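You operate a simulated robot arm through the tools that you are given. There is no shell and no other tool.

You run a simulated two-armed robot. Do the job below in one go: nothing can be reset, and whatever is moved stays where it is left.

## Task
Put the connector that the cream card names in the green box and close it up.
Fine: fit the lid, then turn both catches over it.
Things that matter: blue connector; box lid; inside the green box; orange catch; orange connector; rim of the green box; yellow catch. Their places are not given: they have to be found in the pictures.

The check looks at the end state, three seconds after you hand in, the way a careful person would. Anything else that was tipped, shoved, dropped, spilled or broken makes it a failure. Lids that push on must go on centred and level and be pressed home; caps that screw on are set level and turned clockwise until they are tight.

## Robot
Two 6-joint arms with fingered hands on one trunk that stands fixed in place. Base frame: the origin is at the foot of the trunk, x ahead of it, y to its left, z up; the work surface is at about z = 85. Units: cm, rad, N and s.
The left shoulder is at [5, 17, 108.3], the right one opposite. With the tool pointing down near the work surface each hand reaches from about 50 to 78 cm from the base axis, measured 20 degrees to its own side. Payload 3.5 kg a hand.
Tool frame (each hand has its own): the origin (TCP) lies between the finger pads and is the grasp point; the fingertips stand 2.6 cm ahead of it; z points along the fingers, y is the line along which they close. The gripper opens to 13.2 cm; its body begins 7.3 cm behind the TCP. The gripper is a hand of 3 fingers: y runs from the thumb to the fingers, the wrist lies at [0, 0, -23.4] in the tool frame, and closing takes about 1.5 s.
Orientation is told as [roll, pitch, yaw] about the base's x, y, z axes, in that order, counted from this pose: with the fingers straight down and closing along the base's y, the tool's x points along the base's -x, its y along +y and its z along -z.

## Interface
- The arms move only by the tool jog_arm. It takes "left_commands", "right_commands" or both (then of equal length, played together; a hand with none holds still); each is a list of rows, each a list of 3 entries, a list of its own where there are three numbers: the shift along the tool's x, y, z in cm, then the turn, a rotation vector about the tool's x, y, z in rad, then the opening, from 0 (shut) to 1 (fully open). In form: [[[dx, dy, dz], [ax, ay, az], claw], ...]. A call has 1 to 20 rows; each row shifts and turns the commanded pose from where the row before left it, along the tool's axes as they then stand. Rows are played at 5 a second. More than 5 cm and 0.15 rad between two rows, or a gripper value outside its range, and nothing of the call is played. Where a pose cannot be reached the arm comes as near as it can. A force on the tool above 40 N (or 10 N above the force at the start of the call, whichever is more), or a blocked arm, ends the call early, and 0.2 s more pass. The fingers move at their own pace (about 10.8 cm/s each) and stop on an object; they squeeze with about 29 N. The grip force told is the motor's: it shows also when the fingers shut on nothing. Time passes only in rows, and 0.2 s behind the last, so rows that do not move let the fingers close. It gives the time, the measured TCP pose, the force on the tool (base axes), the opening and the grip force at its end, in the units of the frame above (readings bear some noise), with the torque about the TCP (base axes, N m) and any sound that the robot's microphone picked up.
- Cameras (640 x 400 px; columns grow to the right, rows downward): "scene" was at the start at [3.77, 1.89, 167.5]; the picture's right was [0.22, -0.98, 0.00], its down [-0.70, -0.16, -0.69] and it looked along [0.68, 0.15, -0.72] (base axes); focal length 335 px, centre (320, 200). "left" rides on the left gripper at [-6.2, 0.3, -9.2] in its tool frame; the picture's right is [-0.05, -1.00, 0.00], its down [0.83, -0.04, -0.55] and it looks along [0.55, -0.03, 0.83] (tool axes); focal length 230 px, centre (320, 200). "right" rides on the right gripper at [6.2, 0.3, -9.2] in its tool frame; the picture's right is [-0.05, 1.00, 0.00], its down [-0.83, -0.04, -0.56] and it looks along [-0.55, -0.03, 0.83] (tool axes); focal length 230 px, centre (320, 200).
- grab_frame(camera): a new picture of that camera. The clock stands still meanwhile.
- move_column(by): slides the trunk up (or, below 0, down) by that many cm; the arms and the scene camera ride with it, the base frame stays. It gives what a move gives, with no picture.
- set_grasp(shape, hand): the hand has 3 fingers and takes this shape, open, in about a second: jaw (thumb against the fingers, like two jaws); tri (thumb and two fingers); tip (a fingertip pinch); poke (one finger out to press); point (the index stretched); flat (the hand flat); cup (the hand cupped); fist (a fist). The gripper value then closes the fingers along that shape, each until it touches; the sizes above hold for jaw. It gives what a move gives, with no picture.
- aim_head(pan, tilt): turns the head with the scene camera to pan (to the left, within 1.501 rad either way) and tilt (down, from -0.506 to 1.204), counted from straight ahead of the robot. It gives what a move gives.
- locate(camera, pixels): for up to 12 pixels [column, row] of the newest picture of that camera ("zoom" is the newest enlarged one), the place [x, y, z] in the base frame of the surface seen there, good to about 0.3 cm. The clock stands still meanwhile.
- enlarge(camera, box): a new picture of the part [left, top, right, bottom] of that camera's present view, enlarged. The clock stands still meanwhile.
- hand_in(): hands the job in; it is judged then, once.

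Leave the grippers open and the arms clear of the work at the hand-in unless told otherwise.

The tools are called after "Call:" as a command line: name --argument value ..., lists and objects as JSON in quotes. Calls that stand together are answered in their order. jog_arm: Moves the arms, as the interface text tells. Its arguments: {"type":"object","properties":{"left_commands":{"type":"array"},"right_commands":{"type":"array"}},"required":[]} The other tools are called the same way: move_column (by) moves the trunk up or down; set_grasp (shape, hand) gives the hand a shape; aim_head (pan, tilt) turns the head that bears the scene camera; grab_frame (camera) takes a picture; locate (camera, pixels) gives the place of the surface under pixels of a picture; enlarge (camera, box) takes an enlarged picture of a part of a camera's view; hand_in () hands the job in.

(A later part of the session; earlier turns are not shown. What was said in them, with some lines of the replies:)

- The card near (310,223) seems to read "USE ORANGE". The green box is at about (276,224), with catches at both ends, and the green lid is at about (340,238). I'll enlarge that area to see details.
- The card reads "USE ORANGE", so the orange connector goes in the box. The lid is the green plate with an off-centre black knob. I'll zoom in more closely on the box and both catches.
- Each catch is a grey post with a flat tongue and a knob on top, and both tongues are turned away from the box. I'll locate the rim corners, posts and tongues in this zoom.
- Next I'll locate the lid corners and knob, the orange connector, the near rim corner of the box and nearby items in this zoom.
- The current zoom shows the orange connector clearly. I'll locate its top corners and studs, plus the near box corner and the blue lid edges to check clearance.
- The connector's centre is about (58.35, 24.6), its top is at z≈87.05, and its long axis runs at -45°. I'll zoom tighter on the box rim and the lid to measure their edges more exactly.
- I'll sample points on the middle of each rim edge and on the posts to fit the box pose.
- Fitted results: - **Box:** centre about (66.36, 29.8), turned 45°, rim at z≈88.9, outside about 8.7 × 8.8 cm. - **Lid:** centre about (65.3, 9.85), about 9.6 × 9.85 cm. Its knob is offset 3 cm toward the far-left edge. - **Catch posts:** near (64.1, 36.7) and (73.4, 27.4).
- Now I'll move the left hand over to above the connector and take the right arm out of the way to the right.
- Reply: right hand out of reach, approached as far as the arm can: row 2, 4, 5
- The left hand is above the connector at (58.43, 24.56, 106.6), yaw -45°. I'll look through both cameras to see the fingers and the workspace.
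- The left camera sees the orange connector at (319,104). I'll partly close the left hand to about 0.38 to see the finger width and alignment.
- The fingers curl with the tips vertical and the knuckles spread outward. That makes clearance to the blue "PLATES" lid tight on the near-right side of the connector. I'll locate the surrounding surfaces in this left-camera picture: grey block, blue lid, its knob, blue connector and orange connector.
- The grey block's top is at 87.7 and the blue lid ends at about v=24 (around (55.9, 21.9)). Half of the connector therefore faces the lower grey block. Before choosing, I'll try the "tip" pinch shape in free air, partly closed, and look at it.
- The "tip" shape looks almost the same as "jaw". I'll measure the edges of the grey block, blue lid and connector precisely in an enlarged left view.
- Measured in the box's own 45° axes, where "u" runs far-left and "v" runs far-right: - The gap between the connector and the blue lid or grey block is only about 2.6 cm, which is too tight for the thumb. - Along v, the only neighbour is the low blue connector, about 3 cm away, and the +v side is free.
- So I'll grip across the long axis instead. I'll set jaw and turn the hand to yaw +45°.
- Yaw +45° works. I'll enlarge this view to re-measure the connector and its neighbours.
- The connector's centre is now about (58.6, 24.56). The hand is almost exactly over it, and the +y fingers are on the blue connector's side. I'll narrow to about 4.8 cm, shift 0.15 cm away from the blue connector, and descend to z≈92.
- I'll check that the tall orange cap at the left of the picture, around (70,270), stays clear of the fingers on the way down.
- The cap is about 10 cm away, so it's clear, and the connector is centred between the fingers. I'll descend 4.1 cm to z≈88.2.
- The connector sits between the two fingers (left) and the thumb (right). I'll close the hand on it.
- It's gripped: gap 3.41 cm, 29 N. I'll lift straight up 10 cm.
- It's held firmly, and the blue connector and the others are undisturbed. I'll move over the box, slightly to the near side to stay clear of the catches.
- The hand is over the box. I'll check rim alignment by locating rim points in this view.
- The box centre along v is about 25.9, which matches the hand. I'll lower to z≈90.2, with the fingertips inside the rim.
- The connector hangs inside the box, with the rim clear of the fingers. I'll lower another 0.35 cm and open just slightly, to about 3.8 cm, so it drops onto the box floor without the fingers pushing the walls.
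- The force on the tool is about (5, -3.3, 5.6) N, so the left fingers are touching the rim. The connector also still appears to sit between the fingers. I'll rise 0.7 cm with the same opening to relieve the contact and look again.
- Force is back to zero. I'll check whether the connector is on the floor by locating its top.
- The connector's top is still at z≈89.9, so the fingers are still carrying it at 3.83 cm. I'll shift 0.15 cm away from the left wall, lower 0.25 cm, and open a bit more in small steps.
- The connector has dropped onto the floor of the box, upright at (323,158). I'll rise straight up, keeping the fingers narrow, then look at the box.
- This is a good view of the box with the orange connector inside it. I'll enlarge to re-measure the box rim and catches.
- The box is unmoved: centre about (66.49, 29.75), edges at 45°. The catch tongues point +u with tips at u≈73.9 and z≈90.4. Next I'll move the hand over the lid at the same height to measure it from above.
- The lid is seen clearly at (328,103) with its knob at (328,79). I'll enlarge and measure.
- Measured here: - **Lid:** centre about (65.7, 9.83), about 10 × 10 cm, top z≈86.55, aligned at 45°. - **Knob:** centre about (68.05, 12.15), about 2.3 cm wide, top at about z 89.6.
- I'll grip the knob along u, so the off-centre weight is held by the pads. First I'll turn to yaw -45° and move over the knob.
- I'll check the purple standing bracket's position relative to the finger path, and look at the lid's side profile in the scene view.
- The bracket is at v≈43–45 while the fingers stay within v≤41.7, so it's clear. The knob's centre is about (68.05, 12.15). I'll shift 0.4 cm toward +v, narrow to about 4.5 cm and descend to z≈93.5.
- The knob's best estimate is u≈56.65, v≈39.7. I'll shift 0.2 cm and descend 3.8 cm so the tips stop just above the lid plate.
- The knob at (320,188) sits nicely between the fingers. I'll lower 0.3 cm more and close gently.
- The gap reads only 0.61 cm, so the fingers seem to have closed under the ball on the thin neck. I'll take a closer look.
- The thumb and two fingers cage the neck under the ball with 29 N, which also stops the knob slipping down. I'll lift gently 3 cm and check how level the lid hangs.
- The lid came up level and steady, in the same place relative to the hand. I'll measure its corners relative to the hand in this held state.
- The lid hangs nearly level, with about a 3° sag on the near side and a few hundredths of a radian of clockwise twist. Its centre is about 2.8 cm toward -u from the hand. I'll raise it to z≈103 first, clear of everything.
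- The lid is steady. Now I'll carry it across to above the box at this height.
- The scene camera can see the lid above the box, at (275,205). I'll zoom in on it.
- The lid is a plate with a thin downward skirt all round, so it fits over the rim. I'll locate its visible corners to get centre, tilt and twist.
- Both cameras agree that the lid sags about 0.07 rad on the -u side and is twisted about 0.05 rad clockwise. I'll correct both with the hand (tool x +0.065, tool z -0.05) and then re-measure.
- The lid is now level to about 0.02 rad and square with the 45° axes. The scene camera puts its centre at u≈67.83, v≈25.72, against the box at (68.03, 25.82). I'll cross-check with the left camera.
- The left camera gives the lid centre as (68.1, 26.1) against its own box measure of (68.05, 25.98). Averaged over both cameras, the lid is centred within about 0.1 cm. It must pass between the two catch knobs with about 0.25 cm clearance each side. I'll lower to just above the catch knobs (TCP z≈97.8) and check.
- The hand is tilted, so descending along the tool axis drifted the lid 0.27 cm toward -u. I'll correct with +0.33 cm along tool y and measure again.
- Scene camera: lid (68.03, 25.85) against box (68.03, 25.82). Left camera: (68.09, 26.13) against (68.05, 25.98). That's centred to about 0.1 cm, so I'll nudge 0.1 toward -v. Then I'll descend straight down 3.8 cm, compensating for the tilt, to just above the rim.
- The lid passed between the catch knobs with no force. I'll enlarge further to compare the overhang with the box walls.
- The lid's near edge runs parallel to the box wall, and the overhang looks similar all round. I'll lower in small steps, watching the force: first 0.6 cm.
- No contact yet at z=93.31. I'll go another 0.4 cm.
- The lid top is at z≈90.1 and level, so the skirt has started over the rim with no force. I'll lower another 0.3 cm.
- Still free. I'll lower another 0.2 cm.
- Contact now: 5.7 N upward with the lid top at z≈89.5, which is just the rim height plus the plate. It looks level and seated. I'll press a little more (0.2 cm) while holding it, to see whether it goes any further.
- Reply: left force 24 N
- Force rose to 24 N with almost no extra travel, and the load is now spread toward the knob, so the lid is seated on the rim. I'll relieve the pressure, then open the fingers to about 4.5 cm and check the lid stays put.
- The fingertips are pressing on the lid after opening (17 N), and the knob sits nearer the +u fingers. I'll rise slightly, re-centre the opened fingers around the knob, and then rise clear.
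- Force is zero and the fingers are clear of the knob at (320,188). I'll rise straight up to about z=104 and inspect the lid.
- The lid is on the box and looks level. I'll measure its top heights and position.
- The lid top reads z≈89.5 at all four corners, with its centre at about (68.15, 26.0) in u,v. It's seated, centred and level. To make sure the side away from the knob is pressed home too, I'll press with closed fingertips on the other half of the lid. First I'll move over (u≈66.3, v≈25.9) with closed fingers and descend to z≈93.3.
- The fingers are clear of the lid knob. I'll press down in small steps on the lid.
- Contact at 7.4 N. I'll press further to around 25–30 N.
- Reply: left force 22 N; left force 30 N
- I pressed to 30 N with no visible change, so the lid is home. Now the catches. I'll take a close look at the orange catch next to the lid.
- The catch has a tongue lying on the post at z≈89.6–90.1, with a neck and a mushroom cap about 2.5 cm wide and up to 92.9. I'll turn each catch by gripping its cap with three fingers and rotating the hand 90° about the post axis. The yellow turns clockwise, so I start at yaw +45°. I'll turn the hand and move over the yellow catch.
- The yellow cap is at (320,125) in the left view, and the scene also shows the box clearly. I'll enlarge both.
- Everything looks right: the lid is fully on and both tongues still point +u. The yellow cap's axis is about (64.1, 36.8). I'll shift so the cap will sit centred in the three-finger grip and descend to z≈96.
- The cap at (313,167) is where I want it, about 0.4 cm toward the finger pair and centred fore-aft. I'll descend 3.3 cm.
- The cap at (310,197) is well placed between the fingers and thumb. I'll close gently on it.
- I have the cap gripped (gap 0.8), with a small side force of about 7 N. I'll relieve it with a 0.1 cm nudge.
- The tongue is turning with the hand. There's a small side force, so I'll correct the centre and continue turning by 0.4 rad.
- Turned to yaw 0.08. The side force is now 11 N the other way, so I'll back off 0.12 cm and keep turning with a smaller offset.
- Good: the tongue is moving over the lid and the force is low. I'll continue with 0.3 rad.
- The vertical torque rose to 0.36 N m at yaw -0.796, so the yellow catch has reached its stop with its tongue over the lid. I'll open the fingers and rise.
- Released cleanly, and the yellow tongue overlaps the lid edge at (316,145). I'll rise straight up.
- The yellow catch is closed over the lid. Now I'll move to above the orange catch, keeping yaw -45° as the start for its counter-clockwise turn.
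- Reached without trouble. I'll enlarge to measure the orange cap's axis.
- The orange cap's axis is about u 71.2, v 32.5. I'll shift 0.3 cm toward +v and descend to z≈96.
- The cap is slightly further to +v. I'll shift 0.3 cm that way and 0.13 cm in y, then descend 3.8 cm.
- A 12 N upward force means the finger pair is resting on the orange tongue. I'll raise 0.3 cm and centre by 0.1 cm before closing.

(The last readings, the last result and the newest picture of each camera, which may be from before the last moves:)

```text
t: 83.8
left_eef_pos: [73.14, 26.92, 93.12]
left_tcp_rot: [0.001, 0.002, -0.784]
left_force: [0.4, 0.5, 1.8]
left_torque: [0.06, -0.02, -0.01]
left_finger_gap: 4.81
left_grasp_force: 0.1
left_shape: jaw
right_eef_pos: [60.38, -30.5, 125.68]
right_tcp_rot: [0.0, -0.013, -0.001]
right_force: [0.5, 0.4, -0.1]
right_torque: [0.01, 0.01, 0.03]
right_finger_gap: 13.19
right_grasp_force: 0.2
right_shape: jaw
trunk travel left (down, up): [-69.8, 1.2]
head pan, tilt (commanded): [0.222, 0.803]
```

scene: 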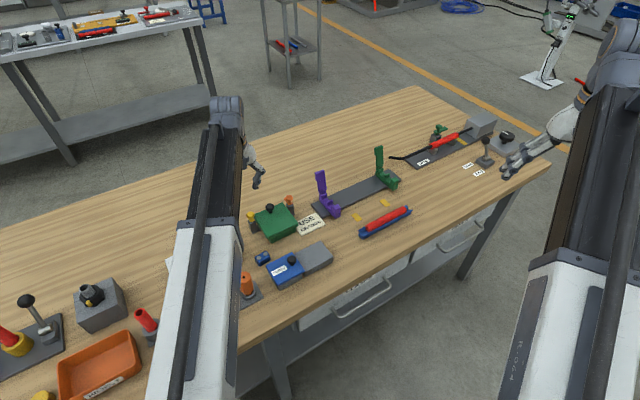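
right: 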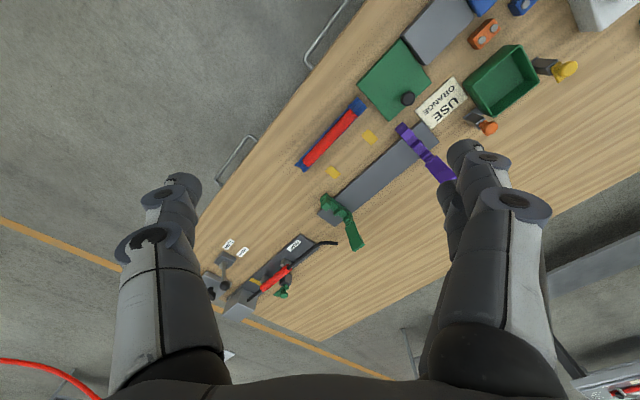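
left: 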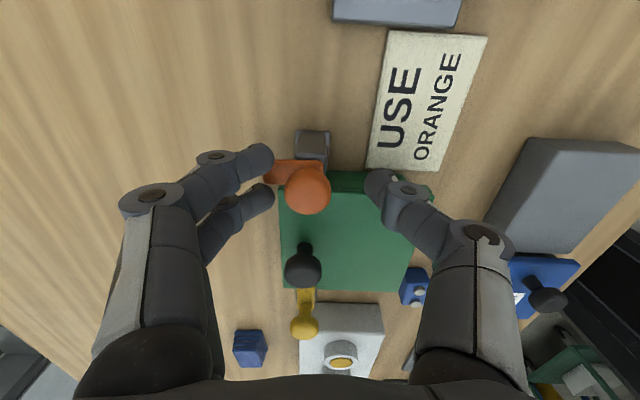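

Nearly free. I'll raise another 0.1 cm and close gently on the orange cap.

Call:
jog_arm --left_commands '[[[0, 0, -0.1], [0, 0, 0], 0.36], [[0, 0, 0], [0, 0, 0], 0.28], [[0, 0, 0], [0, 0, 0], 0.22], [[0, 0, 0], [0, 0, 0], 0.16], [[0, 0, 0], [0, 0, 0], 0.1], [[0, 0, 0], [0, 0, 0], 0.04], [[0, 0, 0], [0, 0, 0], 0], [[0, 0, 0], [0, 0, 0], 0], [[0, 0, 0], [0, 0, 0], 0]]'

Call:
grab_frame --camera "left"

```text
t: 85.8
left_eef_pos: [73.09, 27.05, 93.0]
left_tcp_rot: [0.0, 0.004, -0.787]
left_force: [-4.7, -0.5, -17.4]
left_torque: [-0.11, 0.11, 0.08]
left_finger_gap: 0.51
left_grasp_force: 28.9
left_shape: jaw
right_eef_pos: [60.54, -30.42, 125.52]
right_tcp_rot: [0.0, -0.014, 0.001]
right_force: [0.3, 0.0, 0.1]
right_torque: [0.0, 0.01, 0.01]
right_finger_gap: 13.16
right_grasp_force: 0.1
right_shape: jaw
trunk travel left (down, up): [-69.8, 1.2]
head pan, tilt (commanded): [0.222, 0.803]
```

```text
taken
```

left: 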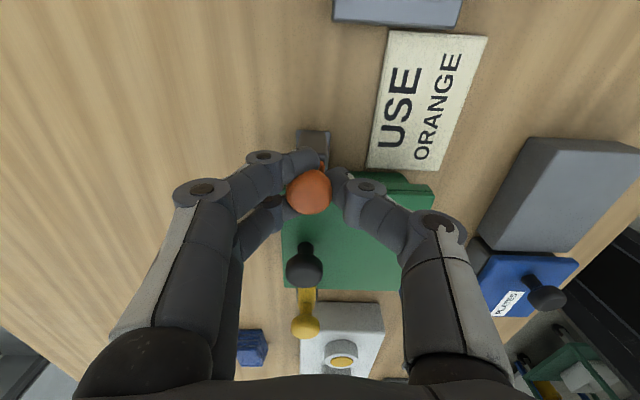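

Gripped, with a 17 N downward pull because the fingers wedge under the cap. I'll lower 0.11 cm to relieve it.

Call:
jog_arm --left_commands '[[[0.03, -0.04, 0.11], [0, 0, 0], 0], [[0, 0, 0], [0, 0, 0], 0], [[0, 0, 0], [0, 0, 0], 0]]'

```text
t: 86.6
left_eef_pos: [73.13, 26.83, 93.01]
left_tcp_rot: [0.001, 0.002, -0.787]
left_force: [-7.2, -0.9, -21.2]
left_torque: [-0.16, 0.18, 0.08]
left_finger_gap: 0.45
left_grasp_force: 29.3
left_shape: jaw
right_eef_pos: [60.47, -30.44, 125.49]
right_tcp_rot: [-0.001, -0.014, 0.0]
right_force: [0.3, 0.2, -0.1]
right_torque: [-0.02, -0.01, 0.03]
right_finger_gap: 13.21
right_grasp_force: 0.0
right_shape: jaw
trunk travel left (down, up): [-69.8, 1.2]
head pan, tilt (commanded): [0.222, 0.803]
```

Call:
jog_arm --left_commands '[[[0.03, -0.03, 0.15], [0, 0, 0], 0], [[0, 0, 0], [0, 0, 0], 0], [[0, 0, 0], [0, 0, 0], 0]]'

Call:
enlarge --camera "left" --box '[230, 110, 400, 240]'

Call:
enlarge --camera "scene" --box '[266, 180, 314, 220]'

```text
t: 87.4
left_eef_pos: [73.2, 26.83, 92.93]
left_tcp_rot: [0.002, 0.001, -0.785]
left_force: [-7.0, 0.5, -12.0]
left_torque: [0.01, 0.12, 0.06]
left_finger_gap: 0.46
left_grasp_force: 28.8
left_shape: jaw
right_eef_pos: [60.43, -30.37, 125.49]
right_tcp_rot: [0.0, -0.015, -0.001]
right_force: [0.8, 0.9, 0.6]
right_torque: [-0.03, 0.0, 0.03]
right_finger_gap: 13.18
right_grasp_force: 0.0
right_shape: jaw
trunk travel left (down, up): [-69.8, 1.2]
head pan, tilt (commanded): [0.222, 0.803]
```

```text
3.08 times, centred on (315, 175) of left
```

zoom: 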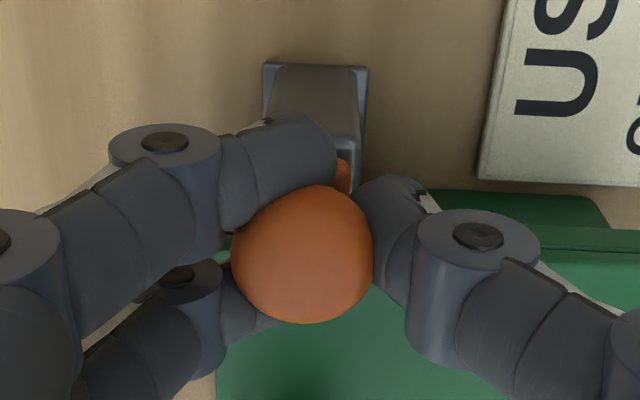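

```text
10.00 times, centred on (290, 200) of scene
```

zoom: 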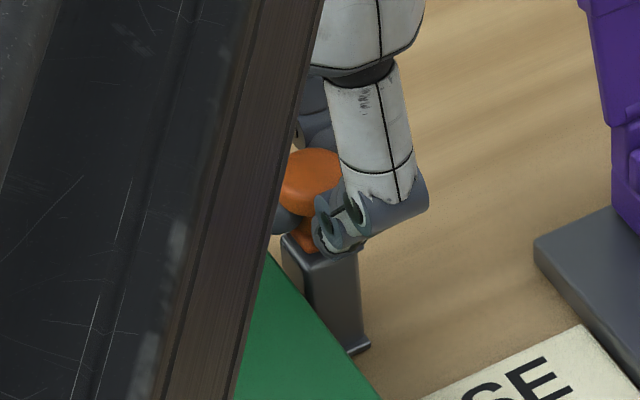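

The grip is the same three-point cap grip that worked for yellow. I'll trim the residual forces and begin turning counter-clockwise by 0.3 rad.

Call:
jog_arm --left_commands '[[[0.06, -0.06, 0.08], [0, 0, 0], 0], [[0, 0, 0], [0, 0, 0], 0], [[-0.035, 0, 0], [0, 0, -0.1], 0], [[-0.035, 0, 0], [0, 0, -0.1], 0], [[-0.035, 0, 0], [0, 0, -0.1], 0], [[0, 0, 0], [0, 0, 0], 0]]'

Call:
grab_frame --camera "left"

```text
t: 88.8
left_eef_pos: [73.27, 26.85, 92.89]
left_tcp_rot: [0.003, -0.001, -0.484]
left_force: [8.8, 3.1, 2.9]
left_torque: [0.06, -0.14, -0.07]
left_finger_gap: 0.51
left_grasp_force: 29.0
left_shape: jaw
right_eef_pos: [60.49, -30.51, 125.53]
right_tcp_rot: [0.002, -0.015, -0.001]
right_force: [-0.3, 0.8, -0.1]
right_torque: [0.0, -0.02, -0.01]
right_finger_gap: 13.19
right_grasp_force: 0.0
right_shape: jaw
trunk travel left (down, up): [-69.8, 1.2]
head pan, tilt (commanded): [0.222, 0.803]
```

```text
taken
```

left: 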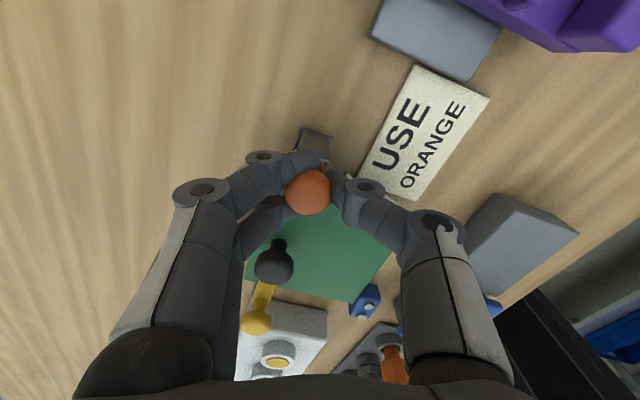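

Call:
jog_arm --left_commands '[[[-0.07, 0.07, 0], [0, 0, 0], 0], [[-0.04, 0, 0], [0, 0, -0.1], 0], [[-0.04, 0, 0], [0, 0, -0.1], 0], [[-0.04, 0, 0], [0, 0, -0.1], 0], [[0, 0, 0], [0, 0, 0], 0]]'

Call:
enlarge --camera "left" --box '[230, 110, 400, 240]'

Call:
enlarge --camera "scene" --box '[266, 180, 314, 220]'

```text
t: 90.0
left_eef_pos: [73.55, 26.8, 92.86]
left_tcp_rot: [0.003, 0.0, -0.185]
left_force: [14.1, -2.0, 5.8]
left_torque: [0.01, -0.23, -0.07]
left_finger_gap: 0.54
left_grasp_force: 28.6
left_shape: jaw
right_eef_pos: [60.53, -30.54, 125.41]
right_tcp_rot: [0.0, -0.015, -0.001]
right_force: [0.0, -0.7, -0.2]
right_torque: [-0.01, 0.0, 0.01]
right_finger_gap: 13.22
right_grasp_force: 0.0
right_shape: jaw
trunk travel left (down, up): [-69.8, 1.2]
head pan, tilt (commanded): [0.222, 0.803]
```

```text
3.08 times, centred on (315, 175) of left
```

zoom: 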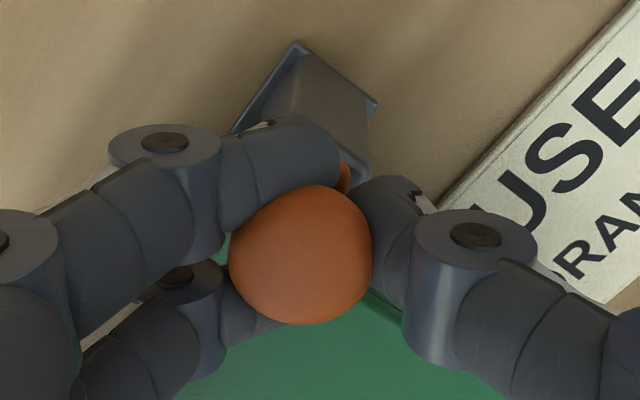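

```text
10.00 times, centred on (290, 200) of scene
```

zoom: 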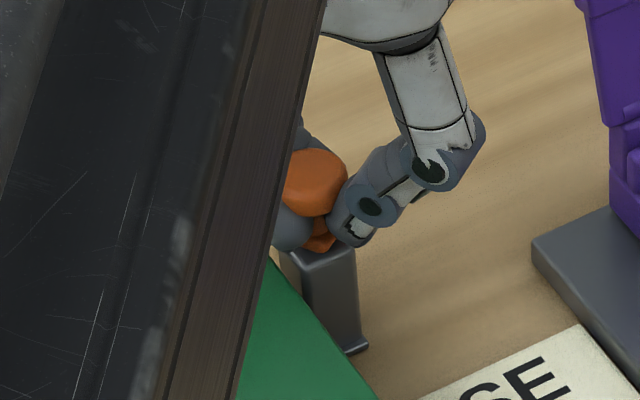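

The catch is turning with the hand: the tongue's tail keeps its place against the finger. The side force is 14 N, so I'll correct by 0.13 cm and use a larger offset per step.

Call:
jog_arm --left_commands '[[[-0.13, 0.0, 0.03], [0, 0, 0], 0], [[0, 0, 0], [0, 0, 0], 0]]'

Call:
jog_arm --left_commands '[[[-0.055, 0, 0], [0, 0, -0.1], 0], [[-0.055, 0, 0], [0, 0, -0.1], 0], [[-0.055, 0, 0], [0, 0, -0.1], 0], [[0, 0, 0], [0, 0, 0], 0]]'

```text
t: 90.6
left_eef_pos: [73.39, 26.78, 92.95]
left_tcp_rot: [0.003, 0.0, -0.186]
left_force: [9.1, 0.1, 6.7]
left_torque: [0.05, -0.1, -0.05]
left_finger_gap: 0.54
left_grasp_force: 28.9
left_shape: jaw
right_eef_pos: [60.46, -30.39, 125.64]
right_tcp_rot: [-0.001, -0.014, -0.001]
right_force: [-0.2, 0.1, 0.2]
right_torque: [-0.02, 0.0, -0.01]
right_finger_gap: 13.17
right_grasp_force: 0.0
right_shape: jaw
trunk travel left (down, up): [-69.8, 1.2]
head pan, tilt (commanded): [0.222, 0.803]
```

```text
t: 91.6
left_eef_pos: [73.56, 26.73, 92.77]
left_tcp_rot: [0.003, -0.001, 0.115]
left_force: [6.6, 2.2, 9.7]
left_torque: [0.1, -0.05, -0.06]
left_finger_gap: 0.55
left_grasp_force: 28.4
left_shape: jaw
right_eef_pos: [60.32, -30.46, 125.61]
right_tcp_rot: [0.0, -0.012, -0.001]
right_force: [0.7, -0.4, 0.6]
right_torque: [-0.01, 0.04, 0.04]
right_finger_gap: 13.2
right_grasp_force: 0.0
right_shape: jaw
trunk travel left (down, up): [-69.8, 1.2]
head pan, tilt (commanded): [0.222, 0.803]
```

Call:
jog_arm --left_commands '[[[-0.08, 0.01, -0.06], [0, 0, 0], 0], [[-0.055, 0, 0], [0, 0, -0.1], 0], [[-0.055, 0, 0], [0, 0, -0.1], 0], [[-0.055, 0, 0], [0, 0, -0.1], 0], [[0, 0, 0], [0, 0, 0], 0]]'

Call:
grab_frame --camera "left"

```text
t: 92.8
left_eef_pos: [73.78, 26.9, 92.87]
left_tcp_rot: [0.001, -0.001, 0.415]
left_force: [-4.0, 0.8, -3.8]
left_torque: [-0.11, 0.09, -0.01]
left_finger_gap: 0.54
left_grasp_force: 28.6
left_shape: jaw
right_eef_pos: [60.5, -30.52, 125.47]
right_tcp_rot: [0.0, -0.014, 0.0]
right_force: [0.2, 0.1, 0.4]
right_torque: [-0.02, -0.01, -0.01]
right_finger_gap: 13.21
right_grasp_force: 0.2
right_shape: jaw
trunk travel left (down, up): [-69.8, 1.2]
head pan, tilt (commanded): [0.222, 0.803]
```

```text
taken
```

left: 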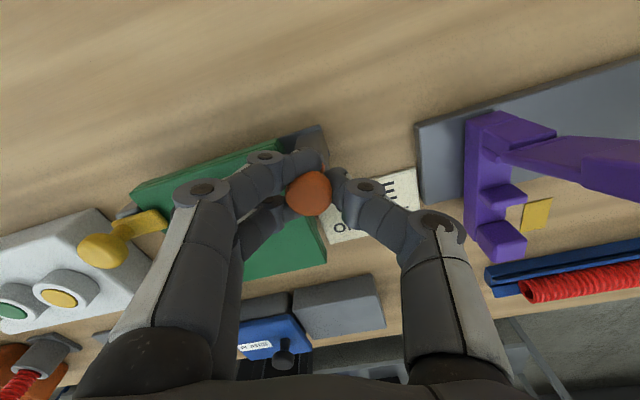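

Good: 1.2 rad turned with low forces. I'll continue to the end, about 0.38 rad more, watching for the stop.

Call:
jog_arm --left_commands '[[[0.02, 0.02, 0.02], [0, 0, 0], 0], [[-0.05, 0, 0], [0, 0, -0.1], 0], [[-0.05, 0, 0], [0, 0, -0.1], 0], [[-0.05, 0, 0], [0, 0, -0.1], 0], [[0, 0, 0], [0, 0, 0], 0]]'

```text
t: 94.0
left_eef_pos: [73.94, 26.86, 92.93]
left_tcp_rot: [0.0, -0.006, 0.717]
left_force: [-0.5, 3.1, -7.0]
left_torque: [-0.06, -0.03, -0.01]
left_finger_gap: 0.53
left_grasp_force: 28.6
left_shape: jaw
right_eef_pos: [60.53, -30.35, 125.49]
right_tcp_rot: [-0.001, -0.013, 0.001]
right_force: [-0.1, -0.2, 0.0]
right_torque: [-0.03, -0.01, 0.0]
right_finger_gap: 13.19
right_grasp_force: 0.0
right_shape: jaw
trunk travel left (down, up): [-69.8, 1.2]
head pan, tilt (commanded): [0.222, 0.803]
```

Call:
jog_arm --left_commands '[[[-0.03, 0.02, 0.03], [0, 0, -0.06], 0], [[-0.02, 0, 0], [0, 0, -0.05], 0], [[0, 0, 0], [0, 0, 0], 0]]'

Call:
grab_frame --camera "left"

Call:
enlarge --camera "scene" --box '[242, 182, 314, 242]'

```text
t: 94.8
left_eef_pos: [73.83, 27.0, 92.83]
left_tcp_rot: [-0.001, -0.002, 0.827]
left_force: [7.6, 5.7, -2.3]
left_torque: [0.02, -0.1, -0.11]
left_finger_gap: 0.54
left_grasp_force: 29.2
left_shape: jaw
right_eef_pos: [60.42, -30.49, 125.6]
right_tcp_rot: [-0.001, -0.013, 0.0]
right_force: [1.0, -0.4, 0.4]
right_torque: [0.0, 0.0, 0.0]
right_finger_gap: 13.17
right_grasp_force: 0.1
right_shape: jaw
trunk travel left (down, up): [-69.8, 1.2]
head pan, tilt (commanded): [0.222, 0.803]
```

```text
taken
```

left: 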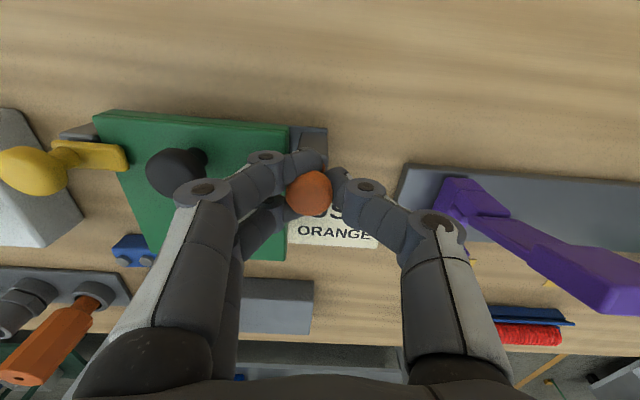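

```text
6.67 times, centred on (278, 212) of scene
```

zoom: 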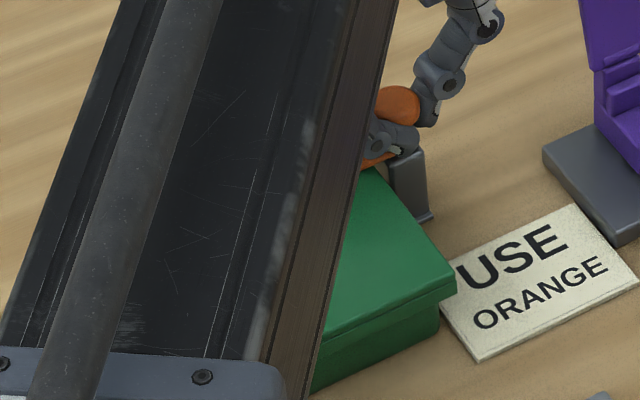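

The vertical torque is -0.11, beginning to resist at yaw 0.827. I'll turn a little more to confirm the stop.

Call:
jog_arm --left_commands '[[[-0.06, 0.0, 0.0], [0, 0, -0.04], 0], [[-0.02, 0, 0], [0, 0, -0.04], 0], [[0, 0, 0], [0, 0, 0], 0]]'

```text
t: 95.6
left_eef_pos: [73.91, 27.05, 92.65]
left_tcp_rot: [-0.002, -0.005, 0.907]
left_force: [9.2, 4.5, 2.3]
left_torque: [0.09, -0.1, -0.18]
left_finger_gap: 0.52
left_grasp_force: 29.0
left_shape: jaw
right_eef_pos: [60.57, -30.41, 125.55]
right_tcp_rot: [0.001, -0.013, 0.001]
right_force: [-0.4, -0.2, 1.8]
right_torque: [0.01, -0.02, 0.03]
right_finger_gap: 13.19
right_grasp_force: 0.1
right_shape: jaw
trunk travel left (down, up): [-69.8, 1.2]
head pan, tilt (commanded): [0.222, 0.803]
```

Resistance is rising (-0.18 N m), consistent with the stop. I'll ease back slightly, open the fingers, and look.

Call:
jog_arm --left_commands '[[[-0.05, 0, 0], [0, 0, 0.06], 0], [[0, 0, 0], [0, 0, 0], 0.12], [[0, 0, 0], [0, 0, 0], 0.22], [[0, 0, 0], [0, 0, 0], 0.3], [[0, 0, 0], [0, 0, 0], 0.34], [[0, 0, 0], [0, 0, 0], 0.34]]'

Call:
grab_frame --camera "left"

```text
t: 97.0
left_eef_pos: [73.72, 27.03, 92.82]
left_tcp_rot: [0.0, -0.004, 0.845]
left_force: [0.5, -2.2, 6.9]
left_torque: [0.05, 0.09, 0.01]
left_finger_gap: 4.31
left_grasp_force: 0.0
left_shape: jaw
right_eef_pos: [60.36, -30.5, 125.66]
right_tcp_rot: [0.001, -0.013, 0.0]
right_force: [0.2, -1.1, 0.0]
right_torque: [0.0, -0.03, 0.0]
right_finger_gap: 13.18
right_grasp_force: 0.0
right_shape: jaw
trunk travel left (down, up): [-69.8, 1.2]
head pan, tilt (commanded): [0.222, 0.803]
```

```text
taken
```

left: 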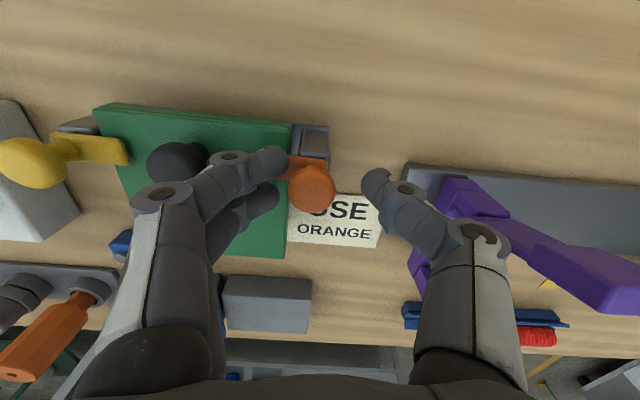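

The orange tongue now points at the lid, around (300,165). I'll rise straight up and inspect.

Call:
jog_arm --left_commands '[[[0, 0, -0.5], [0, 0, 0], 0.34], [[0, 0, -1], [0, 0, 0], 0.36], [[0, 0, -2], [0, 0, 0], 0.36], [[0, 0, -2.5], [0, 0, 0], 0.36], [[0, 0, -3], [0, 0, 0], 0.36], [[0, 0, -3], [0, 0, 0.06], 0.36], [[0, 0, 0], [0, 0, 0], 0.36]]'

Call:
grab_frame --camera "left"

Call:
grab_frame --camera "scene"

```text
t: 98.6
left_eef_pos: [73.54, 27.03, 105.03]
left_tcp_rot: [0.001, -0.003, 0.783]
left_force: [0.4, 0.4, 0.7]
left_torque: [0.0, 0.01, 0.0]
left_finger_gap: 4.72
left_grasp_force: 0.2
left_shape: jaw
left hand out of reach, approached as far as the arm can: row 6
right_eef_pos: [60.56, -30.39, 125.6]
right_tcp_rot: [-0.001, -0.017, 0.0]
right_force: [-0.7, 0.8, -0.7]
right_torque: [0.0, -0.03, 0.01]
right_finger_gap: 13.19
right_grasp_force: 0.0
right_shape: jaw
trunk travel left (down, up): [-69.8, 1.2]
head pan, tilt (commanded): [0.222, 0.803]
```

```text
taken
```

left: 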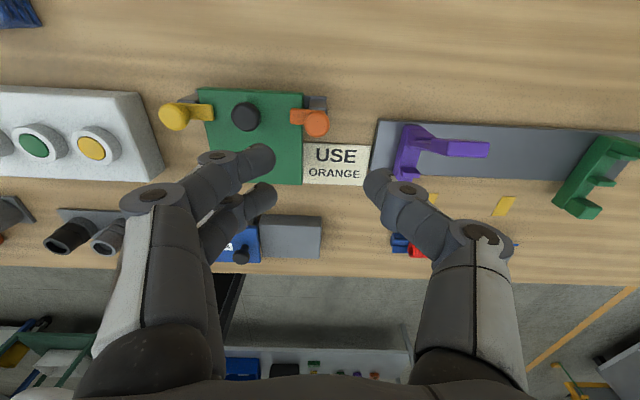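

```text
taken
```

scene: 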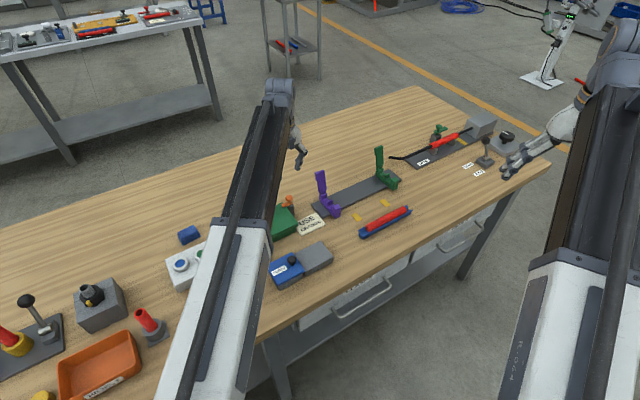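

Both tongues appear to overlap the lid. I'll enlarge the left view to check the angles.

Call:
enlarge --camera "left" --box '[150, 70, 350, 200]'

Call:
locate --camera "zoom" --pixels '[[80, 148], [190, 125], [190, 105], [190, 145], [520, 170], [455, 145], [455, 130], [455, 165], [305, 150], [200, 65], [480, 80], [480, 340]]'

```text
3.08 times, centred on (250, 135) of left
```

zoom: 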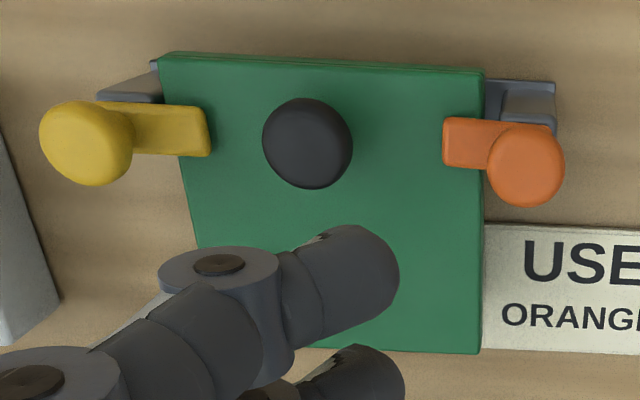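

```text
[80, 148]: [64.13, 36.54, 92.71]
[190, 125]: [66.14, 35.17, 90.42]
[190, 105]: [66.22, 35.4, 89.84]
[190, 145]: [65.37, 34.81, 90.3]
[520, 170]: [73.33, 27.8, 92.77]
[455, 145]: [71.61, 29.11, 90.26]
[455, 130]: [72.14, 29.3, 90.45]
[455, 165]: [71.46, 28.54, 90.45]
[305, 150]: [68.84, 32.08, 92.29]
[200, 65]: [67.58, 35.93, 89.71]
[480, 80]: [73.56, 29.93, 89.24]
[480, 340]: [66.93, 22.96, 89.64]
```

Both tongues lie over the lid, square to its edges. I'll now retract the left arm to its starting area, open, and inspect the whole scene.

Call:
jog_arm --left_commands '[[[0.18, 1.2, -0.6], [0, 0, 0], 0.36], [[0.18, 2.0, -1.1], [0, 0, 0], 0.36], [[0.18, 2.5, -1.1], [0, 0, 0], 0.36], [[0.18, 2.5, -1.1], [0, 0, 0], 0.36], [[0.18, 2.5, -1.1], [0, 0, 0], 0.36], [[0.18, 2.5, -1.1], [0, 0, 0], 0.5], [[0.18, 2.5, -1.1], [0, 0, 0], 0.7], [[0.18, 2.5, -1.1], [0, 0, 0], 0.9], [[0.18, 2.5, -1.1], [0, 0, 0], 1], [[0.18, 2.5, -1.1], [0, 0, 0], 1], [[0.18, 2.5, -1.1], [0, 0, 0], 1], [[0.18, 2.5, -1.1], [0, 0, 0], 1], [[0, 0, 0], [0, 0, 0.131], 1], [[0, 0, 0], [0, 0, 0.131], 1], [[0, 0, 0], [0, 0, 0.131], 1], [[0, 0, 0], [0, 0, 0.131], 1], [[0, 0, 0], [0, 0, 0.131], 1], [[0, 0, 0], [0, 0, 0.13], 1]]'

Call:
grab_frame --camera "scene"

Call:
enlarge --camera "scene" --box '[242, 185, 314, 245]'

```text
t: 102.4
left_eef_pos: [52.14, 45.38, 117.64]
left_tcp_rot: [0.001, 0.0, -0.003]
left_force: [-0.3, 0.3, 0.1]
left_torque: [0.03, 0.0, 0.01]
left_finger_gap: 13.19
left_grasp_force: 0.0
left_shape: jaw
right_eef_pos: [60.4, -30.53, 125.53]
right_tcp_rot: [0.0, -0.014, 0.0]
right_force: [0.5, -0.2, -0.1]
right_torque: [-0.02, -0.01, 0.02]
right_finger_gap: 13.2
right_grasp_force: 0.0
right_shape: jaw
trunk travel left (down, up): [-69.8, 1.2]
head pan, tilt (commanded): [0.222, 0.803]
```

```text
taken
```

scene: 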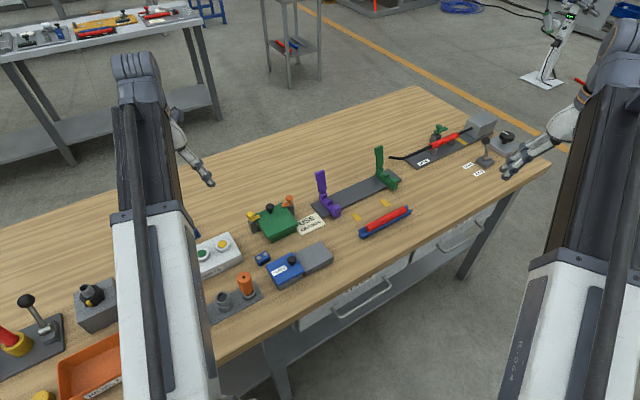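

```text
6.67 times, centred on (278, 215) of scene
```

zoom: 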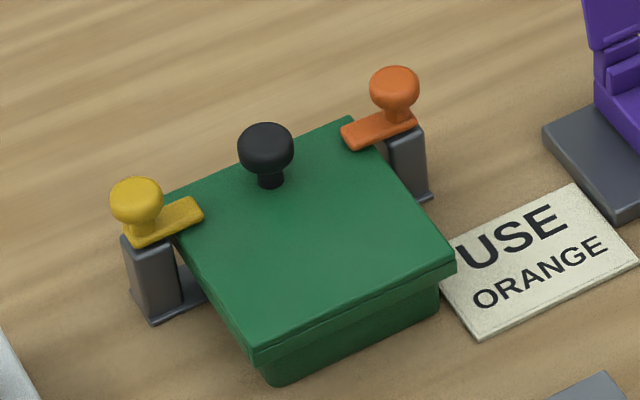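

Both catches are closed over the lid. I'll do a last check of lid level and position, and of the neighbouring objects.

Call:
locate --camera "zoom" --pixels '[[448, 262], [350, 125], [255, 348], [180, 200], [330, 230], [220, 285], [400, 185], [350, 305], [300, 330], [400, 340], [190, 213], [355, 138]]'

Call:
enlarge --camera "scene" --box '[230, 180, 370, 290]'

```text
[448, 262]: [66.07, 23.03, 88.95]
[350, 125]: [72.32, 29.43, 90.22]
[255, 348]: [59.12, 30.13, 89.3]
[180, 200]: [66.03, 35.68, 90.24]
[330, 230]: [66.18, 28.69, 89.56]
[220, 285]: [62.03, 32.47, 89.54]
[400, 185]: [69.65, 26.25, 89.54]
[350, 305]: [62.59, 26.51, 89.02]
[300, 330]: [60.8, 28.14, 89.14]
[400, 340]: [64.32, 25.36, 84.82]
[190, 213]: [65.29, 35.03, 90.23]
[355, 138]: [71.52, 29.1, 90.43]
```

```text
3.64 times, centred on (300, 235) of scene
```

zoom: 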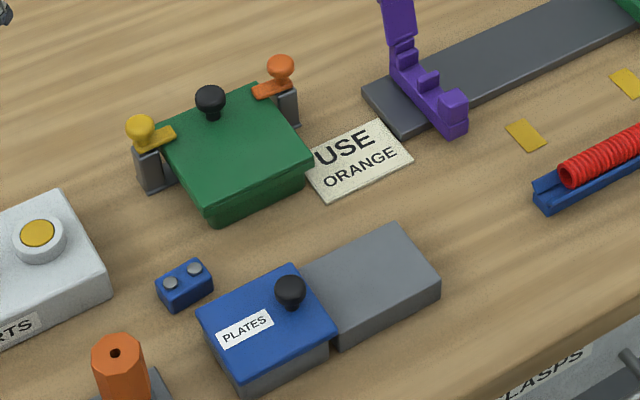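

Comparing this picture with the first one, the blue connector, card, PLATES box and bracket are all where they were. The lid is level at z≈89.5 and both tongues lie over it. The grippers are open and the arms are clear, so I'm handing in.

Call:
hand_in

```text
The job is handed in.
```

The orange connector the card named is in the green box, the lid is on, and both catches are turned over it. I've handed the job in; no verdict has come back.

- **Connector:** it dropped about 2 cm from the fingers onto the box floor and landed upright.
- **Lid:** it sits level, with its top at about z 89.5 all over, and looks centred on the box. I pressed it to about 24 N at the knob and 30 N on the other half; by the pictures afterwards it had not moved.
- **Catches:** both tongues now lie over the lid. The yellow one clearly hit its stop. The orange one met rising resistance, and its position in the pictures matches.
- **Contact with the box:** the fingers pressed lightly on the rim (about 8 N) while setting the connector down. When I measured the box again afterwards, it had not moved.
- **Other objects:** the blue connector, card, blue-lidded PLATES box and purple bracket look unmoved compared with the first picture.

Both grippers are open and the arms are clear of the work.
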